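You operate a simulated robot arm through the tools that you are given. There is no shell and no other tool. Be economical: measure what you need, move in short steps, check, and stop when the job is done.

You are at the controls of a simulated two-armed robot. One attempt, no reset.

TASK
Tighten the tape reel's black disc, brake off and reel held; then brake it and shut the grip lever.
Fine: one hand on the reel, the other on the black disc, till it is tight; leave the clamp lever and the channel dial.

Only the result counts: the job must be done as asked and must still hold three seconds after the hand-in. Knocking over, shifting, dropping, spilling or breaking anything else fails it.

THE ROBOT
Two 6-joint arms with two-finger parallel grippers on one trunk, on a base that drives. Base frame: it is fixed to the floor where the robot stands at the start and does not move with it; the origin is under the middle of the robot, x ahead of it, y to its left, z up. Readings come in m, rad, newtons and seconds.
The left shoulder is at the start at [0.06, 0.187, 1.022], the right one opposite. With the tool pointing down near the work surface each hand reaches from about 0.1 to 0.42 m from the robot's upright axis, wherever it stands, measured 20 degrees to its own side. Places, roughly: brake lever [0.4, 0, 0.4]; tape reel [0.5, 0.2, 0.6]; black disc [0.5, 0.2, 0.6]; grip lever [0.2, 0.4, 0.9]; clamp lever [0, 0.5, 0.5]; channel dial [0.2, 0.5, 0.8]. Payload 1.57 kg a hand.
The tool frame of a hand sits at the grasp point between the pads (the TCP): z along the fingers, y along the line on which they close. The tips reach 0.03 m beyond it. Largest opening 0.11 m; finger width 0.024, thickness 0.012; the body of the gripper, 0.048 by 0.112 m, starts 0.078 m behind the TCP.
Orientation is that of the tool frame in the base frame, as [roll, pitch, yaw] about the fixed x, y, z axes, in that order (R = Rz(yaw) Ry(pitch) Rx(roll)). With the fingers straight down and closing along the base's y, the tool's x points along the base's -x, its y along +y and its z along -z.

THE INTERFACE
- The arms move only by the tool arm_command. It takes "left_rows", "right_rows" or both (then of equal length, played together; a hand with none holds still); each is a list of rows, each a list of 7 numbers: the shift along the tool's x, y, z in units of 400 mm (1.0 is 400 mm), then the turn, a rotation vector about the tool's x, y, z in units of 60 degrees (1.0 is 60 degrees), then the gripper command, from -1 (fully open) to 1 (shut), values between in proportion. In form: [[tx, ty, tz, ax, ay, az, gripper], ...]. A call has 1 to 12 rows; each row is the pose to reach, as a shift and turn from the pose commanded when the call began, along the tool's axes at that moment. A call with a number of a shift or a turn outside -1 to 1 is refused whole. A row lasts 0.2 s, in which the tool goes at most 0.05 m and 0.15 rad; a call with a longer step from one row to the next is refused whole, and so is a gripper value outside its range. Where a pose cannot be reached the arm comes as near as it can. A force on the tool above 90 N (or 10 N above the force at the start of the call, whichever is more), or a blocked arm, ends the call early, and 0.2 s more pass. Each finger travels about 0.153 m/s and halts on what it meets, pressing with about 30 N; the grip force reading is that of the motor and also rises with nothing between the fingers. The clock runs only during rows and for 0.2 s after the last one: add rows that repeat a pose to give the fingers time. It gives the time, the measured TCP pose, the force on the tool (base axes), the opening and the grip force at its end, in the units of the frame above (readings bear some noise).
- Cameras (640 x 400 px; columns grow to the right, rows downward): "scene" is now at [-0.0054, 0.0462, 1.5534]; the picture's right is [0.64, -0.77, 0.00], its down [-0.65, -0.54, -0.54] and it looks along [0.42, 0.34, -0.84] (base axes); focal length 284 px, centre (320, 200). "left" rides on the left gripper at [0.07, -0.016, -0.141] in its tool frame; the picture's right is [0.23, 0.97, 0.00], its down [-0.86, 0.20, -0.48] and it looks along [-0.47, 0.11, 0.88] (tool axes); focal length 222 px, centre (320, 200). "right" rides on the right gripper at [0.07, 0.016, -0.141] in its tool frame; the picture's right is [-0.23, 0.97, 0.00], its down [-0.86, -0.20, -0.48] and it looks along [-0.47, -0.11, 0.88] (tool axes); focal length 222 px, centre (320, 200).
- camera(camera): a new picture of that camera. The clock stands still meanwhile.
- raise_lower(by): slides the trunk up (or, below 0, down) by that many m; the arms and the scene camera ride with it, the base frame stays. It gives what a move gives, with no picture.
- roll_base(legs): drives the robot by 1 to 6 legs, each [ahead, left, turn to the left] in m, m and rad, along the robot's own axes; the way and the turn of a leg run together, so that a leg with both is an arc; at most 1.5 m and 3.142 rad a leg. The arms and the cameras ride along, it lands a little off, and it stops where it bumps. It gives what a move gives.
- head_to(pan, tilt): turns the head with the scene camera to pan (to the left, within 1.501 rad either way) and tilt (down, from -0.506 to 1.204), counted from straight ahead of the robot. It gives what a move gives.
- measure_at(camera, pixels): for up to 12 pixels [column, row] of the newest picture of that camera ("zoom" is the newest enlarged one), the place [x, y, z] in the base frame of the surface seen there, good to about 0.003 m. The clock stands still meanwhile.
- close_up(camera, box): a new picture of the part [left, top, right, bottom] of that camera's present view, enlarged. The clock stands still meanwhile.
- finish_job(): hands the job in; it is judged then, once.

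Keep the steps short. Do not move on a guess: measure, check each grasp and each placing, and mend mistakes. In all there are 80 turns and 58 pictures (those below and enlarged ones count). Leave the grippers open and the arms clear of the work at the hand-in unless told otherwise, and finish with a single line.

The tools are called after "Emit:" as a command line: name --argument value ..., lists and objects as JSON in quotes. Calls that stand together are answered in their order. arm_command: Moves the arms, as the interface text tells. Its arguments: {"type":"object","properties":{"left_rows":{"type":"array"},"right_rows":{"type":"array"}},"required":[]} The other tools are called the same way: raise_lower (by) slides the trunk up or down; roll_base (legs) drives the base; head_to (pan, tilt) turns the head that bears the scene camera; camera (camera) takes a picture; measure_at (camera, pixels) gives the place of the surface under pixels of a picture; close_up (camera, box) takes an enlarged picture of a part of a camera's view; finish_job () hands the job in.

At the start:

```text
time_s: 0.0
left_tcp_pos: [0.3164, 0.4762, 1.1228]
left_tool_rot: [3.141, -0.001, 3.142]
left_ft_force: [0.0, 0.4, 0.3]
left_width: 0.11
left_gripper_force: 0.0
right_tcp_pos: [0.3428, 0.0199, 1.1977]
right_tool_rot: [3.141, 0.0, -3.141]
right_ft_force: [-1.2, 0.8, -0.4]
right_width: 0.1099
right_gripper_force: 0.1
trunk travel left (down, up): [-0.65, 0.34]
robot x, y, heading: [0.0031, 0.0031, 0.005]
head pan, tilt: [0.689, 1.0]
```

scene: 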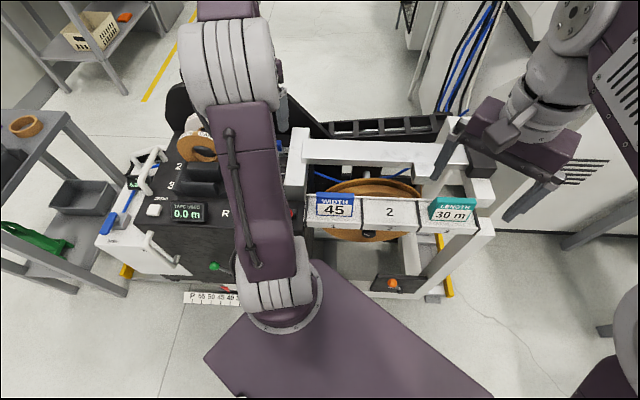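
right: 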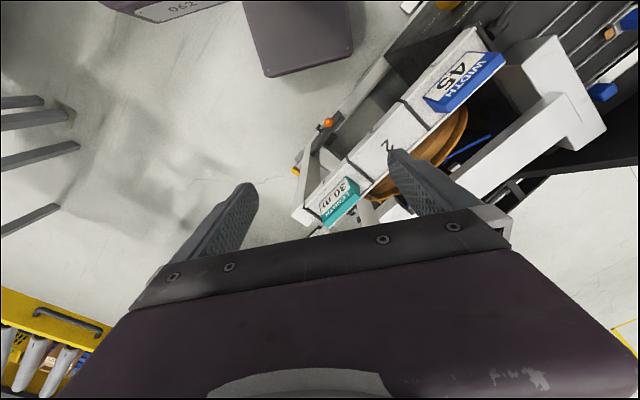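
left: 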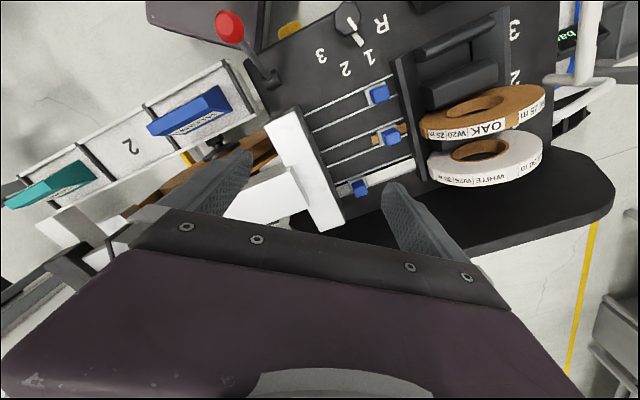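

The left arm hides the middle of the scene. I'll enlarge the reel region and the left camera's view first.

Emit:
close_up --camera "scene" --box '[280, 120, 500, 310]'

Emit:
close_up --camera "left" --box '[0, 0, 420, 260]'

Emit:
measure_at --camera "scene" --pixels '[[392, 284], [370, 234], [335, 210], [450, 215], [375, 185], [215, 267], [155, 250], [415, 225], [320, 230], [430, 280]]'

Emit:
measure_at --camera "left" --pixels '[[230, 27], [270, 78], [215, 140], [345, 15], [190, 110], [50, 180], [300, 170]]'

```text
2.11 times, centred on (390, 215) of scene
```

zoom: 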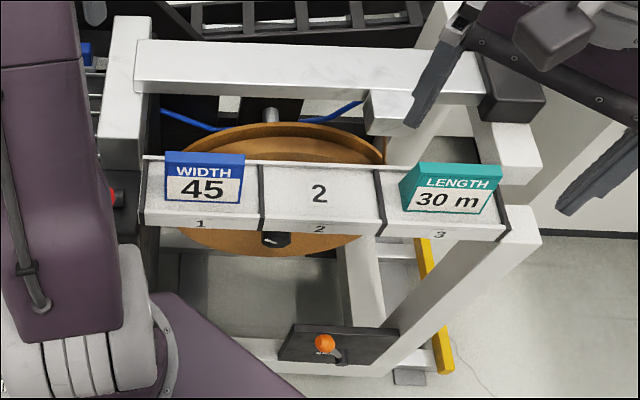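

```text
1.52 times, centred on (210, 130) of left
```

zoom: 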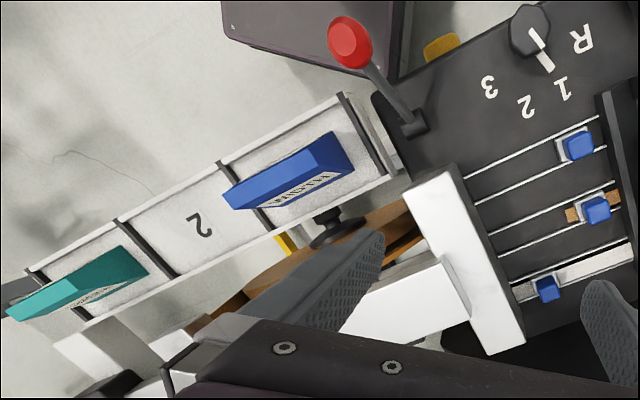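

```text
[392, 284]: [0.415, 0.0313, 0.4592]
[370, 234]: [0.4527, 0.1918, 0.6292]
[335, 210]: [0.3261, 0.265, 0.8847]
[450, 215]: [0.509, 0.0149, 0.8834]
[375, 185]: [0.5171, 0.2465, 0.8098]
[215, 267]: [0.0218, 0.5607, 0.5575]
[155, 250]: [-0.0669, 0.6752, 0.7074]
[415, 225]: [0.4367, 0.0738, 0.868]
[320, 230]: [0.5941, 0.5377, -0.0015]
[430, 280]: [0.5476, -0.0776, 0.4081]
```

```text
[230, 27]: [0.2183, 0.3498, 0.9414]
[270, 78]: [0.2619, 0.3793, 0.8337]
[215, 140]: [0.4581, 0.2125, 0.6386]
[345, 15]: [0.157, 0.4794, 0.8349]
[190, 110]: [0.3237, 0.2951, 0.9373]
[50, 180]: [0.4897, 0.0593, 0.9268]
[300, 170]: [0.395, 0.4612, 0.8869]
```

The machine's front runs along about (0.5,-0.87). The robot stands close and skewed to it, so I'll look right and left for free floor before backing off.

Emit:
head_to --pan -1.5 --tilt 0.9

Emit:
camera --camera "scene"

Emit:
head_to --pan 1.5 --tilt 0.9

Emit:
camera --camera "scene"

```text
time_s: 2.1
left_tcp_pos: [0.3156, 0.4775, 1.1217]
left_tool_rot: [3.141, 0.001, -3.141]
left_ft_force: [-0.3, 0.3, -1.3]
left_width: 0.11
left_gripper_force: 0.1
right_tcp_pos: [0.3433, 0.0202, 1.1966]
right_tool_rot: [3.141, 0.001, -3.141]
right_ft_force: [-0.2, -0.5, 0.2]
right_width: 0.1097
right_gripper_force: 0.0
trunk travel left (down, up): [-0.65, 0.34]
robot x, y, heading: [0.0008, 0.0021, -0.001]
head pan, tilt: [-1.499, 0.901]
```

```text
52 pictures are left
```

scene: 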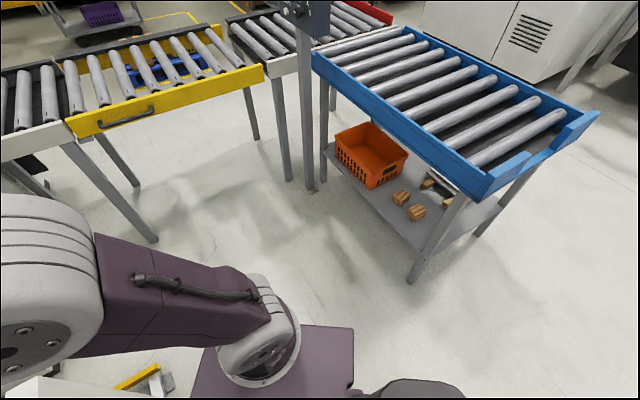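

```text
time_s: 4.7
left_tcp_pos: [0.316, 0.4772, 1.1224]
left_tool_rot: [-3.141, -0.001, 3.141]
left_ft_force: [0.1, 0.0, 0.2]
left_width: 0.11
left_gripper_force: 0.0
right_tcp_pos: [0.343, 0.0192, 1.1968]
right_tool_rot: [3.141, 0.001, -3.141]
right_ft_force: [-0.6, 0.3, 0.1]
right_width: 0.1099
right_gripper_force: 0.0
trunk travel left (down, up): [-0.65, 0.34]
robot x, y, heading: [-0.002, -0.0004, 0.003]
head pan, tilt: [1.499, 0.901]
```

```text
51 pictures are left
```

scene: 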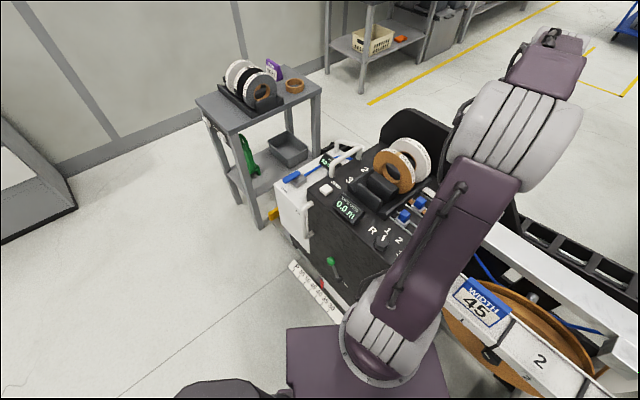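

Floor is free on both sides. I'll back off along the machine's normal and turn about 0.52 left to face it, then look.

Emit:
roll_base --legs '[[-0.35, -0.2, 0], [0, 0, 0.52]]'

Emit:
head_to --pan 0 --tilt 0.85

Emit:
camera --camera "scene"

```text
time_s: 8.6
left_tcp_pos: [-0.3201, 0.3746, 1.1228]
left_tool_rot: [3.141, 0.0, -2.607]
left_ft_force: [-0.1, -0.3, 0.0]
left_width: 0.11
left_gripper_force: 0.1
right_tcp_pos: [-0.0639, -0.0056, 1.1968]
right_tool_rot: [3.142, -0.003, -2.607]
right_ft_force: [0.8, 0.6, 0.2]
right_width: 0.11
right_gripper_force: 0.1
trunk travel left (down, up): [-0.65, 0.34]
robot x, y, heading: [-0.3506, -0.1961, 0.535]
head pan, tilt: [1.499, 0.901]
```

```text
time_s: 10.2
left_tcp_pos: [-0.3207, 0.3735, 1.1223]
left_tool_rot: [-3.14, -0.001, -2.605]
left_ft_force: [-0.8, -0.3, 1.0]
left_width: 0.1101
left_gripper_force: 0.0
right_tcp_pos: [-0.0635, -0.0038, 1.1973]
right_tool_rot: [-3.141, -0.001, -2.608]
right_ft_force: [-1.1, -0.5, 0.6]
right_width: 0.1101
right_gripper_force: 0.1
trunk travel left (down, up): [-0.65, 0.34]
robot x, y, heading: [-0.3497, -0.2003, 0.536]
head pan, tilt: [0.0, 0.85]
```

```text
50 pictures are left
```

scene: 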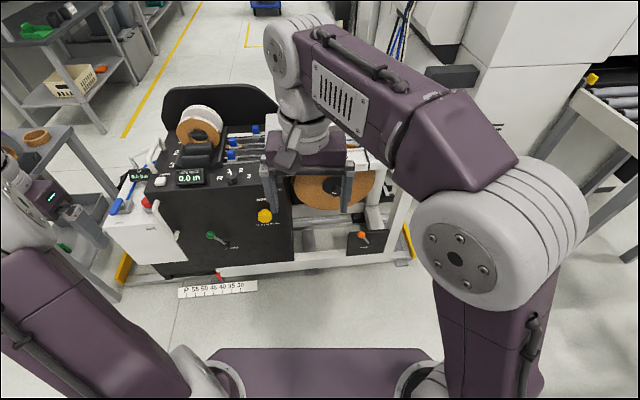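

Clear view in front. I'll lower the trunk 0.4 to see the front face-on; both hands are in free space in front of the machine.

Emit:
raise_lower --by -0.4

Emit:
head_to --pan 0 --tilt 0.5

Emit:
camera --camera "scene"

```text
time_s: 14.1
left_tcp_pos: [-0.3212, 0.3743, 0.7229]
left_tool_rot: [3.141, 0.001, -2.607]
left_ft_force: [0.3, -0.1, -0.2]
left_width: 0.1101
left_gripper_force: 0.1
right_tcp_pos: [-0.0642, -0.0052, 0.7977]
right_tool_rot: [3.141, 0.001, -2.608]
right_ft_force: [-0.3, -0.3, 0.3]
right_width: 0.1103
right_gripper_force: 0.1
trunk travel left (down, up): [-0.25, 0.74]
robot x, y, heading: [-0.3504, -0.1955, 0.532]
head pan, tilt: [0.0, 0.85]
```

```text
time_s: 14.9
left_tcp_pos: [-0.3209, 0.3733, 0.7226]
left_tool_rot: [3.141, 0.001, -2.608]
left_ft_force: [-0.3, -0.4, 0.6]
left_width: 0.11
left_gripper_force: 0.1
right_tcp_pos: [-0.0632, -0.0057, 0.7974]
right_tool_rot: [-3.141, -0.001, -2.608]
right_ft_force: [-0.6, 0.0, 0.5]
right_width: 0.11
right_gripper_force: 0.0
trunk travel left (down, up): [-0.25, 0.74]
robot x, y, heading: [-0.3502, -0.1978, 0.54]
head pan, tilt: [0.0, 0.499]
```

```text
49 pictures are left
```

scene: 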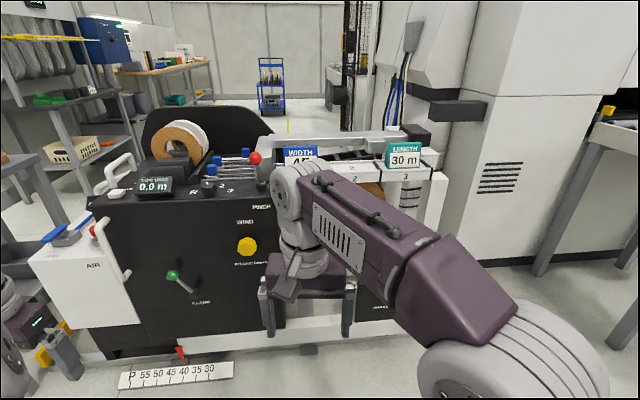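

The right arm blocks the view. I'll move the right hand 0.25 m to the right and look again.

Emit:
arm_command --right_rows '[[0, -0.12, 0, 0, 0, 0, -1], [0, -0.24, 0, 0, 0, 0, -1], [0, -0.36, 0, 0, 0, 0, -1], [0, -0.48, 0, 0, 0, 0, -1], [0, -0.6, 0, 0, 0, 0, -1], [0, -0.7, 0, 0, 0, 0, -1]]'

Emit:
camera --camera "scene"

```text
time_s: 16.3
left_tcp_pos: [-0.3199, 0.375, 0.7235]
left_tool_rot: [3.14, -0.001, -2.608]
left_ft_force: [-0.3, 0.6, -0.4]
left_width: 0.1102
left_gripper_force: 0.1
right_tcp_pos: [0.0777, -0.2496, 0.7982]
right_tool_rot: [-3.141, 0.001, -2.608]
right_ft_force: [0.1, 0.3, -0.5]
right_width: 0.1098
right_gripper_force: 0.1
trunk travel left (down, up): [-0.25, 0.74]
robot x, y, heading: [-0.3484, -0.1983, 0.54]
head pan, tilt: [0.0, 0.499]
```

```text
48 pictures are left
```

scene: 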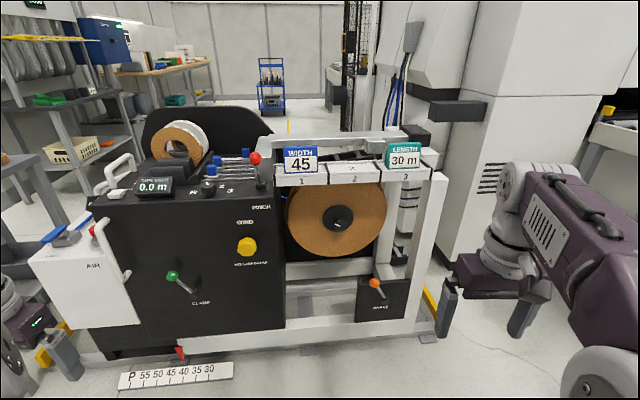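

Now the reel, disc and brake are visible. Zoom in and measure.

Emit:
close_up --camera "scene" --box '[270, 140, 450, 330]'

Emit:
close_up --camera "scene" --box '[140, 140, 300, 240]'

Emit:
measure_at --camera "scene" --pixels '[[338, 220], [338, 200], [305, 222], [375, 222], [337, 250], [376, 284], [385, 296], [362, 310], [300, 178], [410, 175], [350, 266], [426, 215]]'

Emit:
measure_at --camera "scene" --pixels '[[255, 157], [262, 185], [247, 245], [172, 275], [208, 185], [278, 240], [290, 228], [338, 254], [387, 222], [327, 216], [340, 218], [349, 224]]'

```text
2.11 times, centred on (360, 235) of scene
```

zoom: 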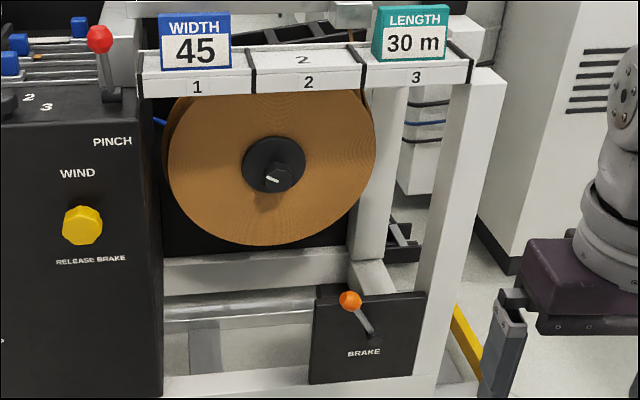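

```text
4.00 times, centred on (220, 190) of scene
```

zoom: 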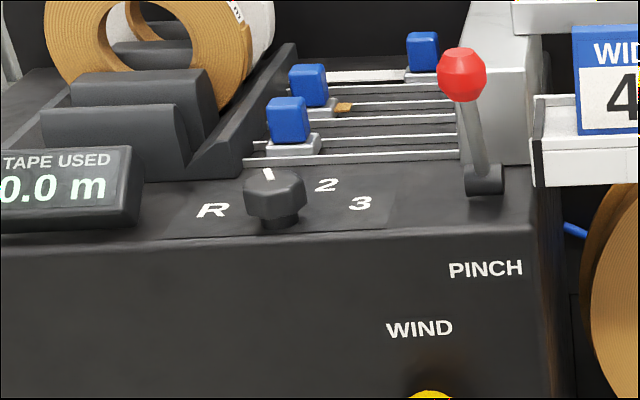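

```text
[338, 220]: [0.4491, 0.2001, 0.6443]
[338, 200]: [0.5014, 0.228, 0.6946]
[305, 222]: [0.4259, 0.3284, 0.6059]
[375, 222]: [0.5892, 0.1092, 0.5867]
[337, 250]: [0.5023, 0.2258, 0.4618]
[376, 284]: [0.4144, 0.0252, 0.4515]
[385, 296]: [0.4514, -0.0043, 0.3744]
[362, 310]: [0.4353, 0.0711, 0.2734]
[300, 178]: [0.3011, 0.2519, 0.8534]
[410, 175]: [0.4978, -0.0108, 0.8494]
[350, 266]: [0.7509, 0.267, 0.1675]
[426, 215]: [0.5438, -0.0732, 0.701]
```

```text
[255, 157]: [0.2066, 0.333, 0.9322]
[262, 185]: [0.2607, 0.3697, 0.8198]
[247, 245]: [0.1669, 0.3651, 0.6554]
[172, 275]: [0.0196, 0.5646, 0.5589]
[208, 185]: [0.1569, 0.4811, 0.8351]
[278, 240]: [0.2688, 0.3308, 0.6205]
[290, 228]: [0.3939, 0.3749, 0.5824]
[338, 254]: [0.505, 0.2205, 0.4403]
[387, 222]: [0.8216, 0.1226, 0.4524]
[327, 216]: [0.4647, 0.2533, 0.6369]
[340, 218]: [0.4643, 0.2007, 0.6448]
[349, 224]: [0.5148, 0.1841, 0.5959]
```

The machine faces direction n≈(-0.80,-0.60). I'll zoom in on the disc and the brake lever.

Emit:
close_up --camera "scene" --box '[310, 195, 370, 245]'

Emit:
measure_at --camera "zoom" --pixels '[[320, 225], [200, 190], [270, 120], [380, 170], [310, 290], [400, 265], [350, 262], [170, 100]]'

Emit:
close_up --camera "scene" --box '[345, 265, 415, 325]'

Emit:
measure_at --camera "zoom" --pixels '[[270, 130], [330, 210], [370, 245], [320, 330], [200, 200], [450, 150]]'

```text
8.00 times, centred on (340, 220) of scene
```

zoom: 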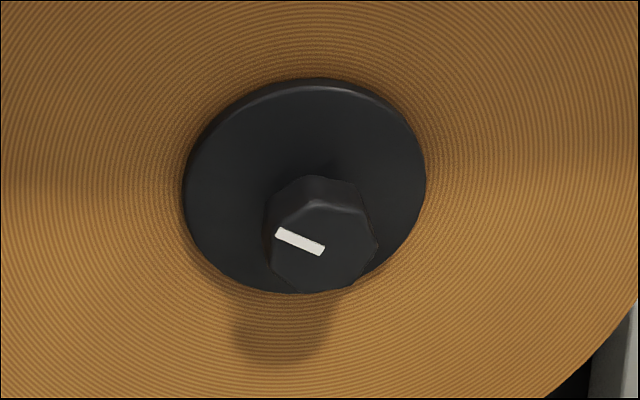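

```text
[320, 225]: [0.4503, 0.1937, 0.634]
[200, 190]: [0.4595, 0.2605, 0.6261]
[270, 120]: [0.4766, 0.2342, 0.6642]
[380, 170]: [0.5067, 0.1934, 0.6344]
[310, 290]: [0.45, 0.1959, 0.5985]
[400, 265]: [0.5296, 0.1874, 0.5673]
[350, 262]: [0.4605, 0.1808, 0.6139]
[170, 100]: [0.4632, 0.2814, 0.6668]
```

```text
6.67 times, centred on (380, 295) of scene
```

zoom: 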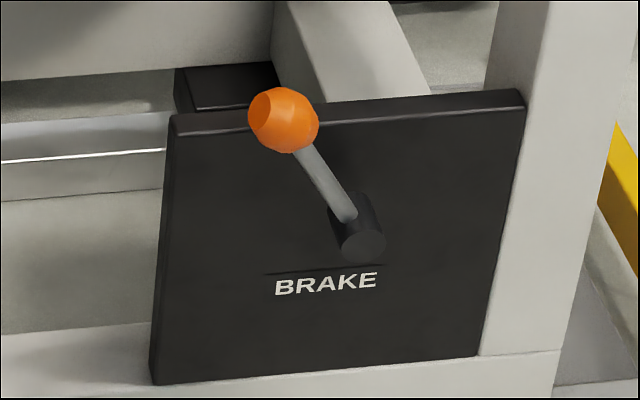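

```text
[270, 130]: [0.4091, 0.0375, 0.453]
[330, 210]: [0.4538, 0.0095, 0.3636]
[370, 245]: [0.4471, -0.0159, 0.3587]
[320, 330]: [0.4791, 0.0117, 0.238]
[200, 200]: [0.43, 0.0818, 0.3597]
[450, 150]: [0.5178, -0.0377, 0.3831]
```

The knob (about 5 cm, octagonal) sits on the black flange, with its axis at u≈0.115, z≈0.625 and its front at depth ≈0.477. I need to know how close the base can get, so I'll look down at the base and the frame foot.

Emit:
head_to --pan 0 --tilt 1.1

Emit:
camera --camera "scene"

```text
time_s: 17.3
left_tcp_pos: [-0.3199, 0.375, 0.7212]
left_tool_rot: [3.14, -0.001, -2.607]
left_ft_force: [0.2, -0.5, -0.1]
left_width: 0.1101
left_gripper_force: 0.1
right_tcp_pos: [0.0757, -0.2468, 0.7982]
right_tool_rot: [-3.141, 0.0, -2.607]
right_ft_force: [-0.3, 0.8, 0.4]
right_width: 0.1097
right_gripper_force: 0.0
trunk travel left (down, up): [-0.25, 0.74]
robot x, y, heading: [-0.3484, -0.1973, 0.538]
head pan, tilt: [0.0, 1.1]
```

```text
43 pictures are left
```

scene: 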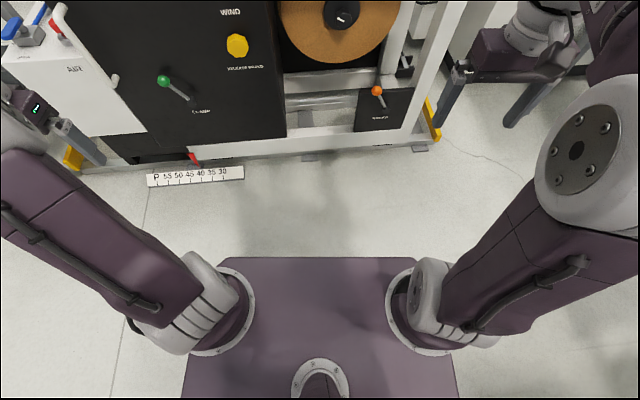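

Emit:
measure_at --camera "scene" --pixels '[[315, 262], [230, 265], [405, 262], [320, 380], [195, 155], [195, 178], [350, 135], [95, 155], [310, 160], [175, 88]]'

```text
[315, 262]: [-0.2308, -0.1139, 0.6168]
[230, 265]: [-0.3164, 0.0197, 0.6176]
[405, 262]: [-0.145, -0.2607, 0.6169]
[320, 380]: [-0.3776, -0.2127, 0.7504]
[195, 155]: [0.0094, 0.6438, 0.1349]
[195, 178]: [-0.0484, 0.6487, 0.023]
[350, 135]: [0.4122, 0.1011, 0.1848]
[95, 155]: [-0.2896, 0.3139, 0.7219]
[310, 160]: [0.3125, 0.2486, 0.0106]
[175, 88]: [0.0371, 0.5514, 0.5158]
```

The deck reaches only 0.145 m ahead of the robot axis, so I can get close. Plan:
- The left hand comes from above, behind the tray, and pinches the reel rim.
- The right hand goes horizontal and takes the knob.

First I'll raise the trunk, pitch the right hand to horizontal and lift the left hand, all in free space.

Emit:
raise_lower --by 0.18

Emit:
arm_command --right_rows '[[0, 0, 0, 0, -0.125, 0, -1], [0, 0, 0, 0, -0.25, 0, -1], [0, 0, 0, 0, -0.375, 0, -1], [0, 0, 0, 0, -0.5, 0, -1], [0, 0, 0, 0, -0.625, 0, -1], [0, 0, 0, 0, -0.75, 0, -1]]' --left_rows '[[0, 0, -0.1, 0, 0, 0, -1], [0, 0, -0.2, 0, 0, 0, -1], [0, 0, -0.3, 0, 0, 0, -1], [0, 0, -0.4, 0, 0, 0, -1], [0, 0, -0.45, 0, 0, 0, -1], [0, 0, -0.5, 0, 0, 0, -1]]'

Emit:
arm_command --right_rows '[[0, 0, 0, 0, -0.125, 0, -1], [0, 0, 0, 0, -0.25, 0, -1], [0, 0, 0, 0, -0.375, 0, -1], [0, 0, 0, 0, -0.5, 0, -1], [0, 0, 0, 0, -0.625, 0, -1], [0, 0, 0, 0, -0.75, 0, -1], [0, 0, 0, 0, -0.75, 0, -1], [0, 0, 0, 0, -0.75, 0, -1]]' --left_rows '[[0, -0.12, 0, 0, 0, 0, -1], [0, -0.24, 0, 0, 0, 0, -1], [0, -0.36, 0, 0, 0, 0, -1], [0, -0.48, 0, 0, 0, 0, -1], [0, -0.6, 0, 0, 0, 0, -1], [0, -0.72, 0, 0, 0, 0, -1], [0, -0.84, 0, 0, 0, 0, -1], [0, -0.96, 0, 0, 0, 0, -1]]'

Emit:
camera --camera "scene"

```text
time_s: 19.3
left_tcp_pos: [-0.32, 0.3749, 0.9023]
left_tool_rot: [-3.141, 0.0, -2.608]
left_ft_force: [0.3, 0.0, -0.4]
left_width: 0.1099
left_gripper_force: 0.0
right_tcp_pos: [0.0768, -0.2473, 0.9784]
right_tool_rot: [3.141, 0.0, -2.609]
right_ft_force: [-1.2, 0.9, 0.9]
right_width: 0.1101
right_gripper_force: 0.1
trunk travel left (down, up): [-0.43, 0.56]
robot x, y, heading: [-0.3532, -0.1982, 0.533]
head pan, tilt: [0.0, 1.1]
```

```text
time_s: 20.7
left_tcp_pos: [-0.3248, 0.3458, 1.0456]
left_tool_rot: [3.138, 0.0, -2.606]
left_ft_force: [0.7, 1.1, 0.6]
left_width: 0.1102
left_gripper_force: 0.1
left hand out of reach, approached as far as the arm can: row 4, 5, 6
right_tcp_pos: [0.1406, -0.255, 0.9694]
right_tool_rot: [3.14, 0.785, -2.61]
right_ft_force: [0.5, 0.2, 0.9]
right_width: 0.11
right_gripper_force: 0.1
right hand out of reach, approached as far as the arm can: row 4, 5, 6
trunk travel left (down, up): [-0.43, 0.56]
robot x, y, heading: [-0.3498, -0.1962, 0.536]
head pan, tilt: [0.0, 1.1]
```

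```text
time_s: 22.5
left_tcp_pos: [-0.1285, 0.0181, 1.0454]
left_tool_rot: [3.141, 0.001, -2.607]
left_ft_force: [0.5, 0.2, 0.0]
left_width: 0.11
left_gripper_force: 0.1
right_tcp_pos: [0.1928, -0.2784, 0.9953]
right_tool_rot: [1.802, 1.569, 2.337]
right_ft_force: [0.0, -0.3, -0.2]
right_width: 0.1097
right_gripper_force: 0.1
right hand out of reach, approached as far as the arm can: row 1, 2, 3, 4, 5, 6, 7, 8
trunk travel left (down, up): [-0.43, 0.56]
robot x, y, heading: [-0.3523, -0.199, 0.534]
head pan, tilt: [0.0, 1.1]
```

```text
42 pictures are left
```

scene: 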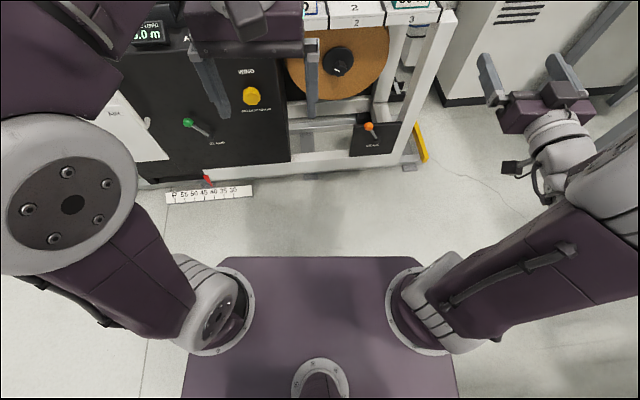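

The right hand is now horizontal (tool x down). I'll lower it about 0.34 m and see where it ends up.

Emit:
arm_command --right_rows '[[0.1, 0, 0, 0, 0, 0, -1], [0.2, 0, 0.05, 0, 0, 0, -1], [0.3, 0.05, 0.1, 0, 0, 0, -1], [0.4, 0.1, 0.15, 0, 0, 0, -1], [0.5, 0.15, 0.2, 0, 0, 0, -1], [0.6, 0.2, 0.22, 0, 0, 0, -1], [0.7, 0.25, 0.22, 0, 0, 0, -1], [0.8, 0.3, 0.22, 0, 0, 0, -1], [0.88, 0.35, 0.22, 0, 0, 0, -1], [0.88, 0.4, 0.22, 0, 0, 0, -1]]'

```text
time_s: 24.7
left_tcp_pos: [-0.1296, 0.0187, 1.0465]
left_tool_rot: [-3.14, 0.0, -2.604]
left_ft_force: [0.1, -0.2, 0.5]
left_width: 0.11
left_gripper_force: 0.1
right_tcp_pos: [0.2783, -0.1123, 0.6409]
right_tool_rot: [1.575, 1.402, 2.146]
right_ft_force: [-1.1, 0.0, 0.4]
right_width: 0.11
right_gripper_force: 0.1
right hand out of reach, approached as far as the arm can: row 1, 2, 3, 4, 5, 6, 7, 8, 9, 10
trunk travel left (down, up): [-0.43, 0.56]
robot x, y, heading: [-0.3488, -0.1988, 0.531]
head pan, tilt: [0.0, 1.1]
```

The right hand only reaches horizontal at about 0.58 m ahead. I'll test how far the left hand reaches with the tool down; it stays well short of the machine (d<0.3).

Emit:
arm_command --left_rows '[[-0.1, 0, 0.05, 0, 0, 0, -1], [-0.2, 0, 0.1, 0, 0, 0, -1], [-0.3, 0, 0.15, 0, 0, 0, -1], [-0.4, 0, 0.2, 0, 0, 0, -1], [-0.5, 0, 0.25, 0, 0, 0, -1], [-0.6, 0, 0.3, 0, 0, 0, -1], [-0.7, 0, 0.35, 0, 0, 0, -1], [-0.8, 0, 0.4, 0, 0, 0, -1], [-0.9, 0, 0.4, 0, 0, 0, -1]]'

Emit:
arm_command --right_rows '[[0, 0, 0.1, 0, 0, 0, -1], [0, 0, 0.1, 0, 0, 0, -1]]'

Emit:
camera --camera "scene"

```text
time_s: 26.7
left_tcp_pos: [0.0762, 0.1527, 0.8783]
left_tool_rot: [3.14, 0.0, -2.607]
left_ft_force: [-0.8, 0.4, 0.2]
left_width: 0.1097
left_gripper_force: 0.1
left hand out of reach, approached as far as the arm can: row 6, 7, 8, 9
right_tcp_pos: [0.2778, -0.1135, 0.6405]
right_tool_rot: [1.58, 1.401, 2.151]
right_ft_force: [0.3, 0.0, -1.0]
right_width: 0.1099
right_gripper_force: 0.1
trunk travel left (down, up): [-0.43, 0.56]
robot x, y, heading: [-0.3506, -0.1963, 0.538]
head pan, tilt: [0.0, 1.1]
```

```text
time_s: 27.3
left_tcp_pos: [0.0759, 0.1519, 0.8779]
left_tool_rot: [-3.141, 0.0, -2.607]
left_ft_force: [0.8, 0.1, 0.2]
left_width: 0.1097
left_gripper_force: 0.0
right_tcp_pos: [0.3118, -0.099, 0.6422]
right_tool_rot: [1.58, 1.402, 2.157]
right_ft_force: [1.1, -0.1, 0.0]
right_width: 0.1102
right_gripper_force: 0.0
right hand out of reach, approached as far as the arm can: row 1, 2
trunk travel left (down, up): [-0.43, 0.56]
robot x, y, heading: [-0.3485, -0.198, 0.532]
head pan, tilt: [0.0, 1.1]
```

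```text
41 pictures are left
```

scene: 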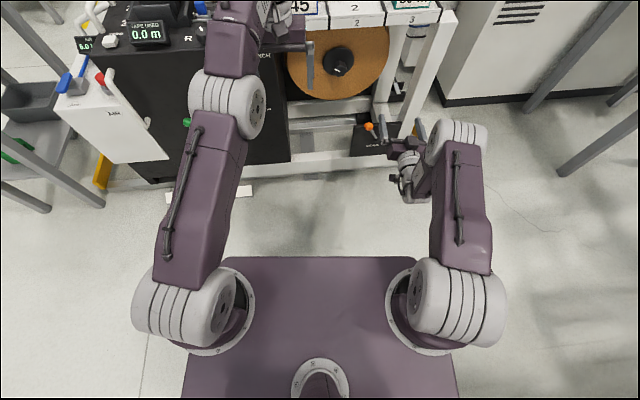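

The right tool is horizontal but rolled about 9°, so it looks like a roll limit. I'll roll it +60° about its own axis (the tightening direction) and see if the warning clears.

Emit:
arm_command --right_rows '[[0, 0, 0, 0, 0, 0.14, -1], [0, 0, 0, 0, 0, 0.28, -1], [0, 0, 0, 0, 0, 0.42, -1], [0, 0, 0, 0, 0, 0.56, -1], [0, 0, 0, 0, 0, 0.7, -1], [0, 0, 0, 0, 0, 0.84, -1], [0, 0, 0, 0, 0, 0.98, -1], [0, 0, 0, 0, 0, 0.98, -1]]'

Emit:
arm_command --right_rows '[[0, 0, 0, 0, 0, 0.14, -1], [0, 0, 0, 0, 0, 0.28, -1], [0, 0, 0, 0, 0, 0.42, -1], [0, 0, 0, 0, 0, 0.56, -1], [0, 0, 0, 0, 0, 0.7, -1], [0, 0, 0, 0, 0, 0.84, -1], [0, 0, 0, 0, 0, 0.98, -1], [0, 0, 0, 0, 0, 0.98, -1]]'

Emit:
arm_command --right_rows '[[0, 0, -0.1, 0, 0, 0, -1], [0, 0, -0.2, 0, 0, 0, -1], [0, 0, -0.3, 0, 0, 0, -1], [0, 0, -0.4, 0, 0, 0, -1], [0, 0, -0.5, 0, 0, 0, -1]]'

```text
time_s: 29.1
left_tcp_pos: [0.0763, 0.1522, 0.8785]
left_tool_rot: [3.14, 0.0, -2.607]
left_ft_force: [0.2, -0.2, 0.0]
left_width: 0.1102
left_gripper_force: 0.0
right_tcp_pos: [0.3124, -0.0994, 0.6442]
right_tool_rot: [1.572, 0.373, 2.15]
right_ft_force: [1.0, 0.0, -0.8]
right_width: 0.1099
right_gripper_force: 0.1
trunk travel left (down, up): [-0.43, 0.56]
robot x, y, heading: [-0.3502, -0.196, 0.529]
head pan, tilt: [0.0, 1.1]
```

```text
time_s: 30.9
left_tcp_pos: [0.0772, 0.152, 0.8779]
left_tool_rot: [-3.141, 0.001, -2.607]
left_ft_force: [-0.5, 0.2, 0.0]
left_width: 0.1099
left_gripper_force: 0.0
right_tcp_pos: [0.3109, -0.0987, 0.6427]
right_tool_rot: [1.573, -0.652, 2.151]
right_ft_force: [-0.8, 0.0, -0.2]
right_width: 0.11
right_gripper_force: 0.1
trunk travel left (down, up): [-0.43, 0.56]
robot x, y, heading: [-0.3478, -0.1943, 0.533]
head pan, tilt: [0.0, 1.1]
```

```text
time_s: 32.1
left_tcp_pos: [0.0755, 0.1519, 0.879]
left_tool_rot: [3.141, 0.001, -2.609]
left_ft_force: [0.2, 0.0, -0.3]
left_width: 0.1099
left_gripper_force: 0.1
right_tcp_pos: [0.1533, -0.2293, 0.6426]
right_tool_rot: [1.576, -0.651, 2.146]
right_ft_force: [-0.1, 0.1, 0.5]
right_width: 0.11
right_gripper_force: 0.1
right hand out of reach, approached as far as the arm can: row 4, 5
trunk travel left (down, up): [-0.43, 0.56]
robot x, y, heading: [-0.3501, -0.1946, 0.537]
head pan, tilt: [0.0, 1.1]
```

Rolling works freely upward, and the right hand works from fwd ≈0.42 to 0.62. I'll raise and retract the left hand, centre the right hand, then turn square to the machine.

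Emit:
arm_command --left_rows '[[0.05, 0, -0.1, 0, 0, 0, -1], [0.1, 0, -0.2, 0, 0, 0, -1], [0.15, 0, -0.3, 0, 0, 0, -1], [0.2, 0, -0.4, 0, 0, 0, -1], [0.2, 0, -0.5, 0, 0, 0, -1], [0.2, 0, -0.5, 0, 0, 0, -1]]' --right_rows '[[0.07, -0.05, 0, 0, 0, 0, -1], [0.14, -0.1, 0, 0, 0, 0, -1], [0.21, -0.15, 0, 0, 0, 0, -1], [0.28, -0.2, 0, 0, 0, 0, -1], [0.33, -0.25, 0, 0, 0, 0, -1], [0.33, -0.25, 0, 0, 0, 0, -1]]'

Emit:
roll_base --legs '[[0, 0, 0.105]]'

```text
time_s: 33.5
left_tcp_pos: [-0.0275, 0.1021, 1.0311]
left_tool_rot: [-3.14, 0.002, -2.608]
left_ft_force: [0.3, 0.1, -0.4]
left_width: 0.1098
left_gripper_force: 0.0
left hand out of reach, approached as far as the arm can: row 2, 3, 4, 5, 6
right_tcp_pos: [0.1501, -0.2294, 0.6377]
right_tool_rot: [1.579, -0.65, 2.144]
right_ft_force: [-0.6, 0.4, -0.1]
right_width: 0.11
right_gripper_force: 0.0
right hand out of reach, approached as far as the arm can: row 1, 2, 3, 4, 5, 6
trunk travel left (down, up): [-0.43, 0.56]
robot x, y, heading: [-0.3477, -0.1957, 0.533]
head pan, tilt: [0.0, 1.1]
```

```text
time_s: 34.4
left_tcp_pos: [-0.0601, 0.1334, 1.0319]
left_tool_rot: [3.141, 0.003, -2.502]
left_ft_force: [0.1, 0.5, 0.6]
left_width: 0.11
left_gripper_force: 0.1
right_tcp_pos: [0.1515, -0.1767, 0.637]
right_tool_rot: [1.578, -0.651, 2.252]
right_ft_force: [0.3, -0.6, 0.8]
right_width: 0.1101
right_gripper_force: 0.1
trunk travel left (down, up): [-0.43, 0.56]
robot x, y, heading: [-0.3482, -0.1988, 0.643]
head pan, tilt: [0.0, 1.1]
```

The right hand can't move inward when pulled in that close. I'll push it forward 0.15 and then left, to find where it reaches near the centreline.

Emit:
arm_command --right_rows '[[0, 0, 0.1, 0, 0, 0, -1], [0, 0, 0.2, 0, 0, 0, -1], [0, 0, 0.3, 0, 0, 0, -1], [0, 0, 0.4, 0, 0, 0, -1], [0.1, -0.07, 0.4, 0, 0, 0, -1], [0.2, -0.14, 0.4, 0, 0, 0, -1], [0.3, -0.21, 0.4, 0, 0, 0, -1], [0.4, -0.28, 0.4, 0, 0, 0, -1], [0.4, -0.28, 0.4, 0, 0, 0, -1]]'

Emit:
arm_command --right_rows '[[0, 0, -0.05, 0, 0, 0, -1], [0, 0, -0.1, 0, 0, 0, -1], [0, 0, -0.15, 0, 0, 0, -1], [0, 0, -0.15, 0, 0, 0, -1]]'

```text
time_s: 36.4
left_tcp_pos: [-0.0607, 0.1343, 1.0311]
left_tool_rot: [-3.14, 0.002, -2.501]
left_ft_force: [-0.1, 0.0, -0.1]
left_width: 0.1097
left_gripper_force: 0.1
right_tcp_pos: [0.2292, -0.0535, 0.6416]
right_tool_rot: [1.577, -0.652, 2.259]
right_ft_force: [0.4, -0.9, -0.1]
right_width: 0.1099
right_gripper_force: 0.0
right hand out of reach, approached as far as the arm can: row 5, 6, 7, 8, 9
trunk travel left (down, up): [-0.43, 0.56]
robot x, y, heading: [-0.3482, -0.1968, 0.643]
head pan, tilt: [0.0, 1.1]
```

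```text
time_s: 37.4
left_tcp_pos: [-0.0603, 0.1346, 1.0301]
left_tool_rot: [-3.141, 0.003, -2.502]
left_ft_force: [0.0, 0.4, 0.1]
left_width: 0.1101
left_gripper_force: 0.1
right_tcp_pos: [0.1892, -0.0898, 0.6407]
right_tool_rot: [1.579, -0.651, 2.252]
right_ft_force: [0.2, -0.1, -0.2]
right_width: 0.11
right_gripper_force: 0.1
right hand out of reach, approached as far as the arm can: row 3, 4
trunk travel left (down, up): [-0.43, 0.56]
robot x, y, heading: [-0.3502, -0.1955, 0.639]
head pan, tilt: [0.0, 1.1]
```

The inward limit seems to be tied to tool yaw relative to the arm. I'll test that by yawing the right tool 30° to the left, then moving it inward.

Emit:
arm_command --right_rows '[[0, 0, 0, 0.075, 0.1, 0, -1], [0, 0, 0, 0.15, 0.2, 0, -1], [0, 0, 0, 0.225, 0.3, 0, -1], [0, 0, 0, 0.303, 0.397, 0, -1], [0.08, -0.06, 0, 0.303, 0.397, 0, -1], [0.16, -0.12, 0, 0.303, 0.397, 0, -1], [0.24, -0.18, 0, 0.303, 0.397, 0, -1], [0.32, -0.24, 0, 0.303, 0.397, 0, -1], [0.4, -0.3, 0, 0.303, 0.397, 0, -1], [0.4, -0.3, 0, 0.303, 0.397, 0, -1]]'

Emit:
camera --camera "scene"

```text
time_s: 39.6
left_tcp_pos: [-0.0592, 0.133, 1.0308]
left_tool_rot: [-3.14, 0.002, -2.5]
left_ft_force: [0.8, -0.5, 0.7]
left_width: 0.1098
left_gripper_force: 0.0
right_tcp_pos: [0.0591, 0.064, 0.6383]
right_tool_rot: [1.575, -0.652, 2.774]
right_ft_force: [0.6, -0.6, -0.1]
right_width: 0.1102
right_gripper_force: 0.1
trunk travel left (down, up): [-0.43, 0.56]
robot x, y, heading: [-0.3485, -0.1965, 0.641]
head pan, tilt: [0.0, 1.1]
```

```text
40 pictures are left
```

scene: 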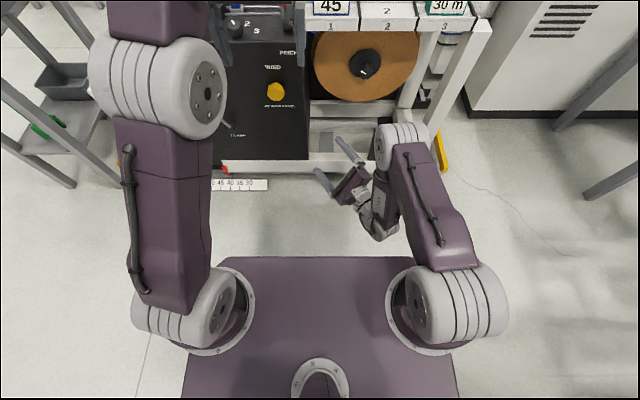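

Confirmed: with the tool yawed left it reaches lateral -0.04 with no warning. So I'll park the robot at heading ≈0.12. First I'll measure the right elbow and hand for clearances.

Emit:
measure_at --camera "scene" --pixels '[[405, 135], [380, 150], [425, 150], [378, 200], [355, 190], [440, 230], [415, 205], [165, 85], [205, 85], [160, 200]]'

```text
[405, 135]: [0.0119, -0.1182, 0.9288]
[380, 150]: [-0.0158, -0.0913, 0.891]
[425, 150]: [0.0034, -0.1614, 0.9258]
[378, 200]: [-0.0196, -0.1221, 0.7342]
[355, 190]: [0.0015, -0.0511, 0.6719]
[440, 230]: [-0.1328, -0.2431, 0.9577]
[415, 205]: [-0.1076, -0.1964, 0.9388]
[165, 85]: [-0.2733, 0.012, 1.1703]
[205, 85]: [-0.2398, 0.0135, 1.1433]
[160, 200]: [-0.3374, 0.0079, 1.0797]
```

The elbow (z up to 0.93) would come close to the tray, so I'll park a bit farther back, with the axis at d≈0.04. I'll retract the right hand 5 cm, turn right 0.52, then translate most of the way and check.

Emit:
arm_command --right_rows '[[0, 0, -0.08, 0, 0, 0, -1], [0, 0, -0.15, 0, 0, 0, -1], [0, 0, -0.15, 0, 0, 0, -1]]'

Emit:
roll_base --legs '[[0, 0, -0.52], [0.27, 0.22, 0]]'

Emit:
head_to --pan 0.45 --tilt 0.9

Emit:
camera --camera "scene"

```text
time_s: 40.4
left_tcp_pos: [-0.0603, 0.134, 1.0305]
left_tool_rot: [-3.141, 0.002, -2.503]
left_ft_force: [1.1, 0.3, 0.2]
left_width: 0.1101
left_gripper_force: 0.0
right_tcp_pos: [0.0468, 0.0079, 0.6383]
right_tool_rot: [1.581, -0.653, 2.774]
right_ft_force: [0.0, 0.4, -0.2]
right_width: 0.1101
right_gripper_force: 0.0
right hand out of reach, approached as far as the arm can: row 2, 3
trunk travel left (down, up): [-0.43, 0.56]
robot x, y, heading: [-0.3515, -0.1977, 0.642]
head pan, tilt: [0.0, 1.1]
```

```text
time_s: 44.2
left_tcp_pos: [0.3111, 0.1931, 1.0303]
left_tool_rot: [-3.14, 0.001, -3.032]
left_ft_force: [0.4, 0.1, 0.6]
left_width: 0.1099
left_gripper_force: 0.0
right_tcp_pos: [0.34, 0.0311, 0.6372]
right_tool_rot: [1.58, -0.652, 2.241]
right_ft_force: [-0.1, 0.2, -0.1]
right_width: 0.1101
right_gripper_force: 0.0
trunk travel left (down, up): [-0.43, 0.56]
robot x, y, heading: [-0.1069, 0.0575, 0.106]
head pan, tilt: [0.0, 1.1]
```

```text
time_s: 45.1
left_tcp_pos: [0.3102, 0.1942, 1.0303]
left_tool_rot: [3.142, 0.002, -3.035]
left_ft_force: [-0.5, -0.1, 0.6]
left_width: 0.11
left_gripper_force: 0.0
right_tcp_pos: [0.3401, 0.0309, 0.6389]
right_tool_rot: [1.582, -0.653, 2.241]
right_ft_force: [0.4, -0.5, 0.6]
right_width: 0.1099
right_gripper_force: 0.1
trunk travel left (down, up): [-0.43, 0.56]
robot x, y, heading: [-0.1094, 0.0555, 0.106]
head pan, tilt: [0.45, 0.901]
```

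```text
39 pictures are left
```

scene: 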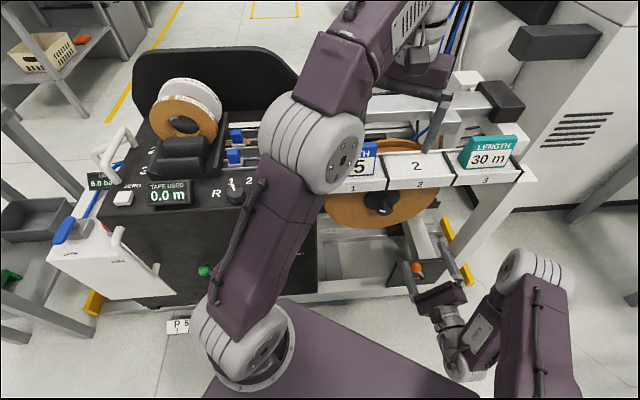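

Position is as planned. Measuring the right elbow, the tray edges and the gap behind the tray before the last 0.1 m.

Emit:
measure_at --camera "scene" --pixels '[[520, 255], [505, 268], [540, 255], [400, 188], [405, 160], [418, 148], [410, 107], [470, 178], [500, 150], [365, 160], [455, 105], [475, 130]]'

Emit:
close_up --camera "scene" --box '[350, 60, 550, 200]'

Emit:
camera --camera "left"

```text
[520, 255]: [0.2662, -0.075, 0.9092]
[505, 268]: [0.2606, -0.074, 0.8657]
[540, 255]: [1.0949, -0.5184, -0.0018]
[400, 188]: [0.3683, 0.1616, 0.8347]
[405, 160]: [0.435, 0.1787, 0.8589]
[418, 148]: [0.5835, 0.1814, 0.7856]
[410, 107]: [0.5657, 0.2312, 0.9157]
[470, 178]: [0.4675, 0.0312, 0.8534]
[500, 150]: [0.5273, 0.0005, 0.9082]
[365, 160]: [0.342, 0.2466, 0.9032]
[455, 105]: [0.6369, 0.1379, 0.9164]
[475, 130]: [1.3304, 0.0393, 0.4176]
```

```text
2.86 times, centred on (450, 130) of scene
```

zoom: 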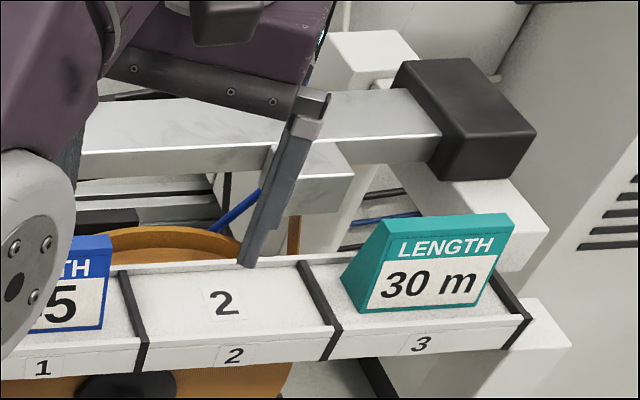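

```text
37 pictures are left
```

left: 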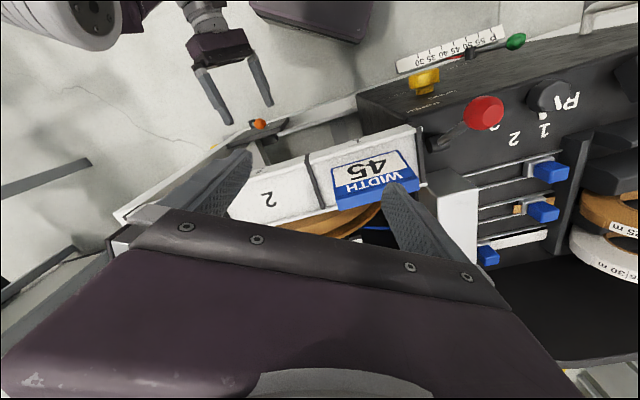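

The back beam's top is at d≈0.59 and the reel rim spans d≈0.54–0.58, so I need the exact gap. Measuring on the left picture and a fresh zoom.

Emit:
close_up --camera "scene" --box '[350, 60, 550, 200]'

Emit:
measure_at --camera "zoom" --pixels '[[230, 130], [230, 150], [180, 172], [130, 170], [315, 190], [310, 155], [385, 145], [160, 235], [225, 240], [180, 250], [150, 205], [210, 210]]'

Emit:
measure_at --camera "left" --pixels '[[345, 213], [320, 228], [360, 225], [310, 235], [375, 208], [450, 190], [460, 235], [345, 236], [275, 220], [265, 212]]'

```text
2.86 times, centred on (450, 130) of scene
```

zoom: 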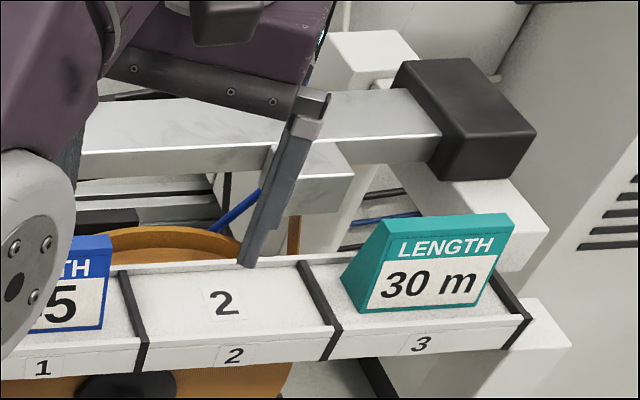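

```text
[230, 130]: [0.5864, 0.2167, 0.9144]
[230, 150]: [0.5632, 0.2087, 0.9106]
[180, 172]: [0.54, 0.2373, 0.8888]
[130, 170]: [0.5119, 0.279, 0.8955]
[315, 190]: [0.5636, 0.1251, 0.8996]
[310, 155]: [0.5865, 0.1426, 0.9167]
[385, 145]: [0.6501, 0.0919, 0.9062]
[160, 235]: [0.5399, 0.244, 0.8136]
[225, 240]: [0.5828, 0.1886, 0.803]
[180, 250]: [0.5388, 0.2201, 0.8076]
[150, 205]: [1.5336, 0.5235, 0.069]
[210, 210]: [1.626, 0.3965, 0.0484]
```

```text
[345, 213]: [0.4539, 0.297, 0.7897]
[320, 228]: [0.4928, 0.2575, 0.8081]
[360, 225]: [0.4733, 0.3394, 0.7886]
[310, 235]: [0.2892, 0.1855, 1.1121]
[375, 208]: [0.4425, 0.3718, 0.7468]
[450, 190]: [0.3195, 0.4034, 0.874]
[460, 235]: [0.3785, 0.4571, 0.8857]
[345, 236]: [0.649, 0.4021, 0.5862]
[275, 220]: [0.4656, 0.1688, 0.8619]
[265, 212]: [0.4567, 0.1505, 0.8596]
```

Findings: the beam front is at d=0.576, the tray back at ≈0.47, and the rim spans 0.538–0.583. A pinch from above is blocked by the beam, but the closed left fingers fit through the gap and can press down hard on the rim to hold the reel. I'll make the final base approach.

Emit:
roll_base --legs '[[0.076, 0.059, 0]]'

Emit:
camera --camera "right"

```text
time_s: 46.2
left_tcp_pos: [0.3813, 0.2619, 1.0295]
left_tool_rot: [-3.141, 0.001, -3.034]
left_ft_force: [0.9, 0.1, 0.4]
left_width: 0.1101
left_gripper_force: 0.1
right_tcp_pos: [0.4099, 0.0981, 0.6377]
right_tool_rot: [1.583, -0.652, 2.244]
right_ft_force: [1.2, 0.0, 0.6]
right_width: 0.1101
right_gripper_force: 0.0
trunk travel left (down, up): [-0.43, 0.56]
robot x, y, heading: [-0.0359, 0.1209, 0.112]
head pan, tilt: [0.45, 0.901]
```

```text
35 pictures are left
```

right: 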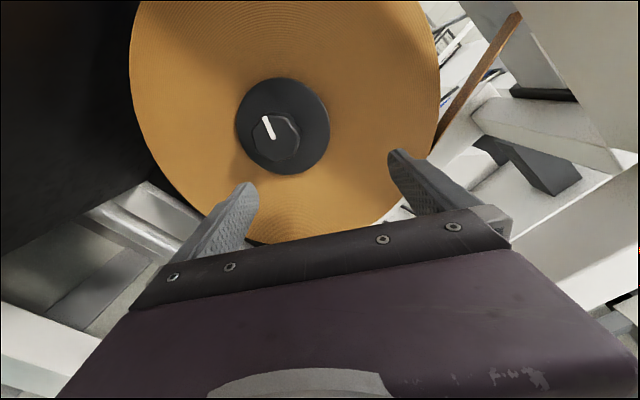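

Excellent view of the knob. Measuring the knob and flange here.

Emit:
measure_at --camera "right" --pixels '[[275, 134], [268, 127], [256, 136], [288, 133], [275, 150], [267, 118], [255, 90], [312, 100], [240, 130], [320, 130], [270, 170], [180, 60]]'

Emit:
close_up --camera "right" --box '[225, 70, 345, 180]'

```text
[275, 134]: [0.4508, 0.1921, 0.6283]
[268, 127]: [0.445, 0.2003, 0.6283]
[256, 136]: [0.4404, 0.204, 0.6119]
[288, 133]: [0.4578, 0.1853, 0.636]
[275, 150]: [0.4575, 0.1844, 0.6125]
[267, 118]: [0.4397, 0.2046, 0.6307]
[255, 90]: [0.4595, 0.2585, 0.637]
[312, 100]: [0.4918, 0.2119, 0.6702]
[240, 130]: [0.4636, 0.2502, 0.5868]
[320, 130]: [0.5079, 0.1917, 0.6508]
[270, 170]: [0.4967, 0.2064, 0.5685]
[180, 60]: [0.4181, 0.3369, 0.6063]
```

```text
3.64 times, centred on (285, 125) of right
```

zoom: 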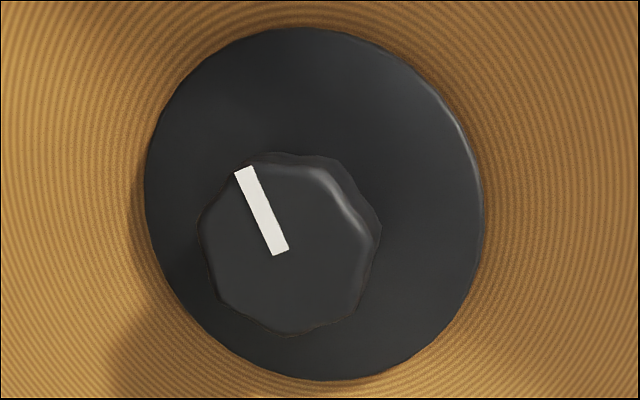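

Knob axis: u≈0.116, z≈0.626, front face at d=0.476. Now the left hand: shut the fingers, yaw to square, and move above the gap (d=0.552, u=0.115) at the present height.

Emit:
arm_command --left_rows '[[-0.06, -0.02, 0, 0, 0, -0.12, 0], [-0.12, -0.04, 0, 0, 0, -0.24, 1], [-0.18, -0.06, 0, 0, 0, -0.36, 1], [-0.25, -0.08, 0, 0, 0, -0.48, 1], [-0.317, -0.096, 0, 0, 0, -0.509, 1], [-0.317, -0.096, 0, 0, 0, -0.509, 1], [-0.317, -0.096, 0, 0, 0, -0.509, 1]]'

Emit:
camera --camera "left"

```text
time_s: 47.8
left_tcp_pos: [0.4317, 0.2473, 0.9828]
left_tool_rot: [-3.141, 0.002, -2.498]
left_ft_force: [-0.3, -0.1, 0.0]
left_width: 0.0
left_gripper_force: 21.4
left hand out of reach, approached as far as the arm can: row 1, 2, 3, 4, 5, 6, 7
right_tcp_pos: [0.4103, 0.0978, 0.6384]
right_tool_rot: [1.58, -0.653, 2.243]
right_ft_force: [0.4, 1.2, 0.5]
right_width: 0.1099
right_gripper_force: 0.0
trunk travel left (down, up): [-0.43, 0.56]
robot x, y, heading: [-0.0374, 0.126, 0.11]
head pan, tilt: [0.45, 0.901]
```

```text
33 pictures are left
```

left: 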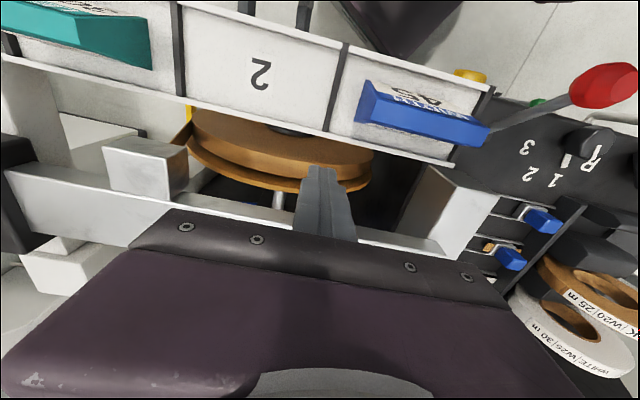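

The reel, with a slightly larger back plate, is right below the gap. Now to d=0.550, u≈0.075, lowering the fingertips to about z 0.895.

Emit:
arm_command --left_rows '[[-0.06, -0.02, 0.03, 0, 0, 0, 1], [-0.12, -0.035, 0.07, 0, 0, 0, 1], [-0.14, -0.035, 0.11, 0, 0, 0, 1], [-0.14, -0.035, 0.145, 0, 0, 0, 1], [-0.14, -0.035, 0.145, 0, 0, 0, 1]]'

Emit:
camera --camera "left"

```text
time_s: 49.0
left_tcp_pos: [0.475, 0.2692, 0.9206]
left_tool_rot: [-3.139, 0.002, -2.499]
left_ft_force: [0.1, -0.2, -0.7]
left_width: 0.0001
left_gripper_force: 21.3
left hand out of reach, approached as far as the arm can: row 1, 2, 3, 4, 5
right_tcp_pos: [0.41, 0.0973, 0.6378]
right_tool_rot: [1.582, -0.652, 2.244]
right_ft_force: [-1.1, 0.7, 0.1]
right_width: 0.1098
right_gripper_force: 0.1
trunk travel left (down, up): [-0.43, 0.56]
robot x, y, heading: [-0.0366, 0.1209, 0.108]
head pan, tilt: [0.45, 0.901]
```

```text
32 pictures are left
```

left: 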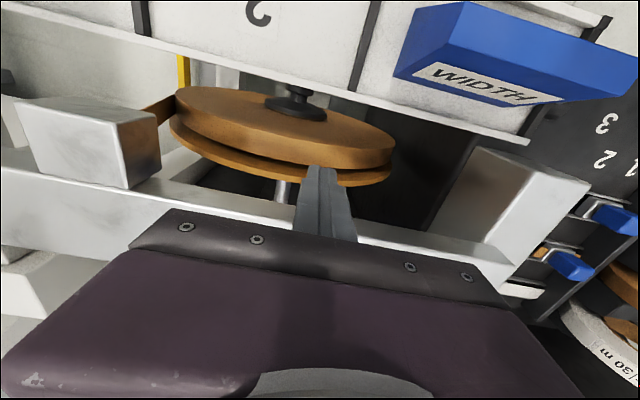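

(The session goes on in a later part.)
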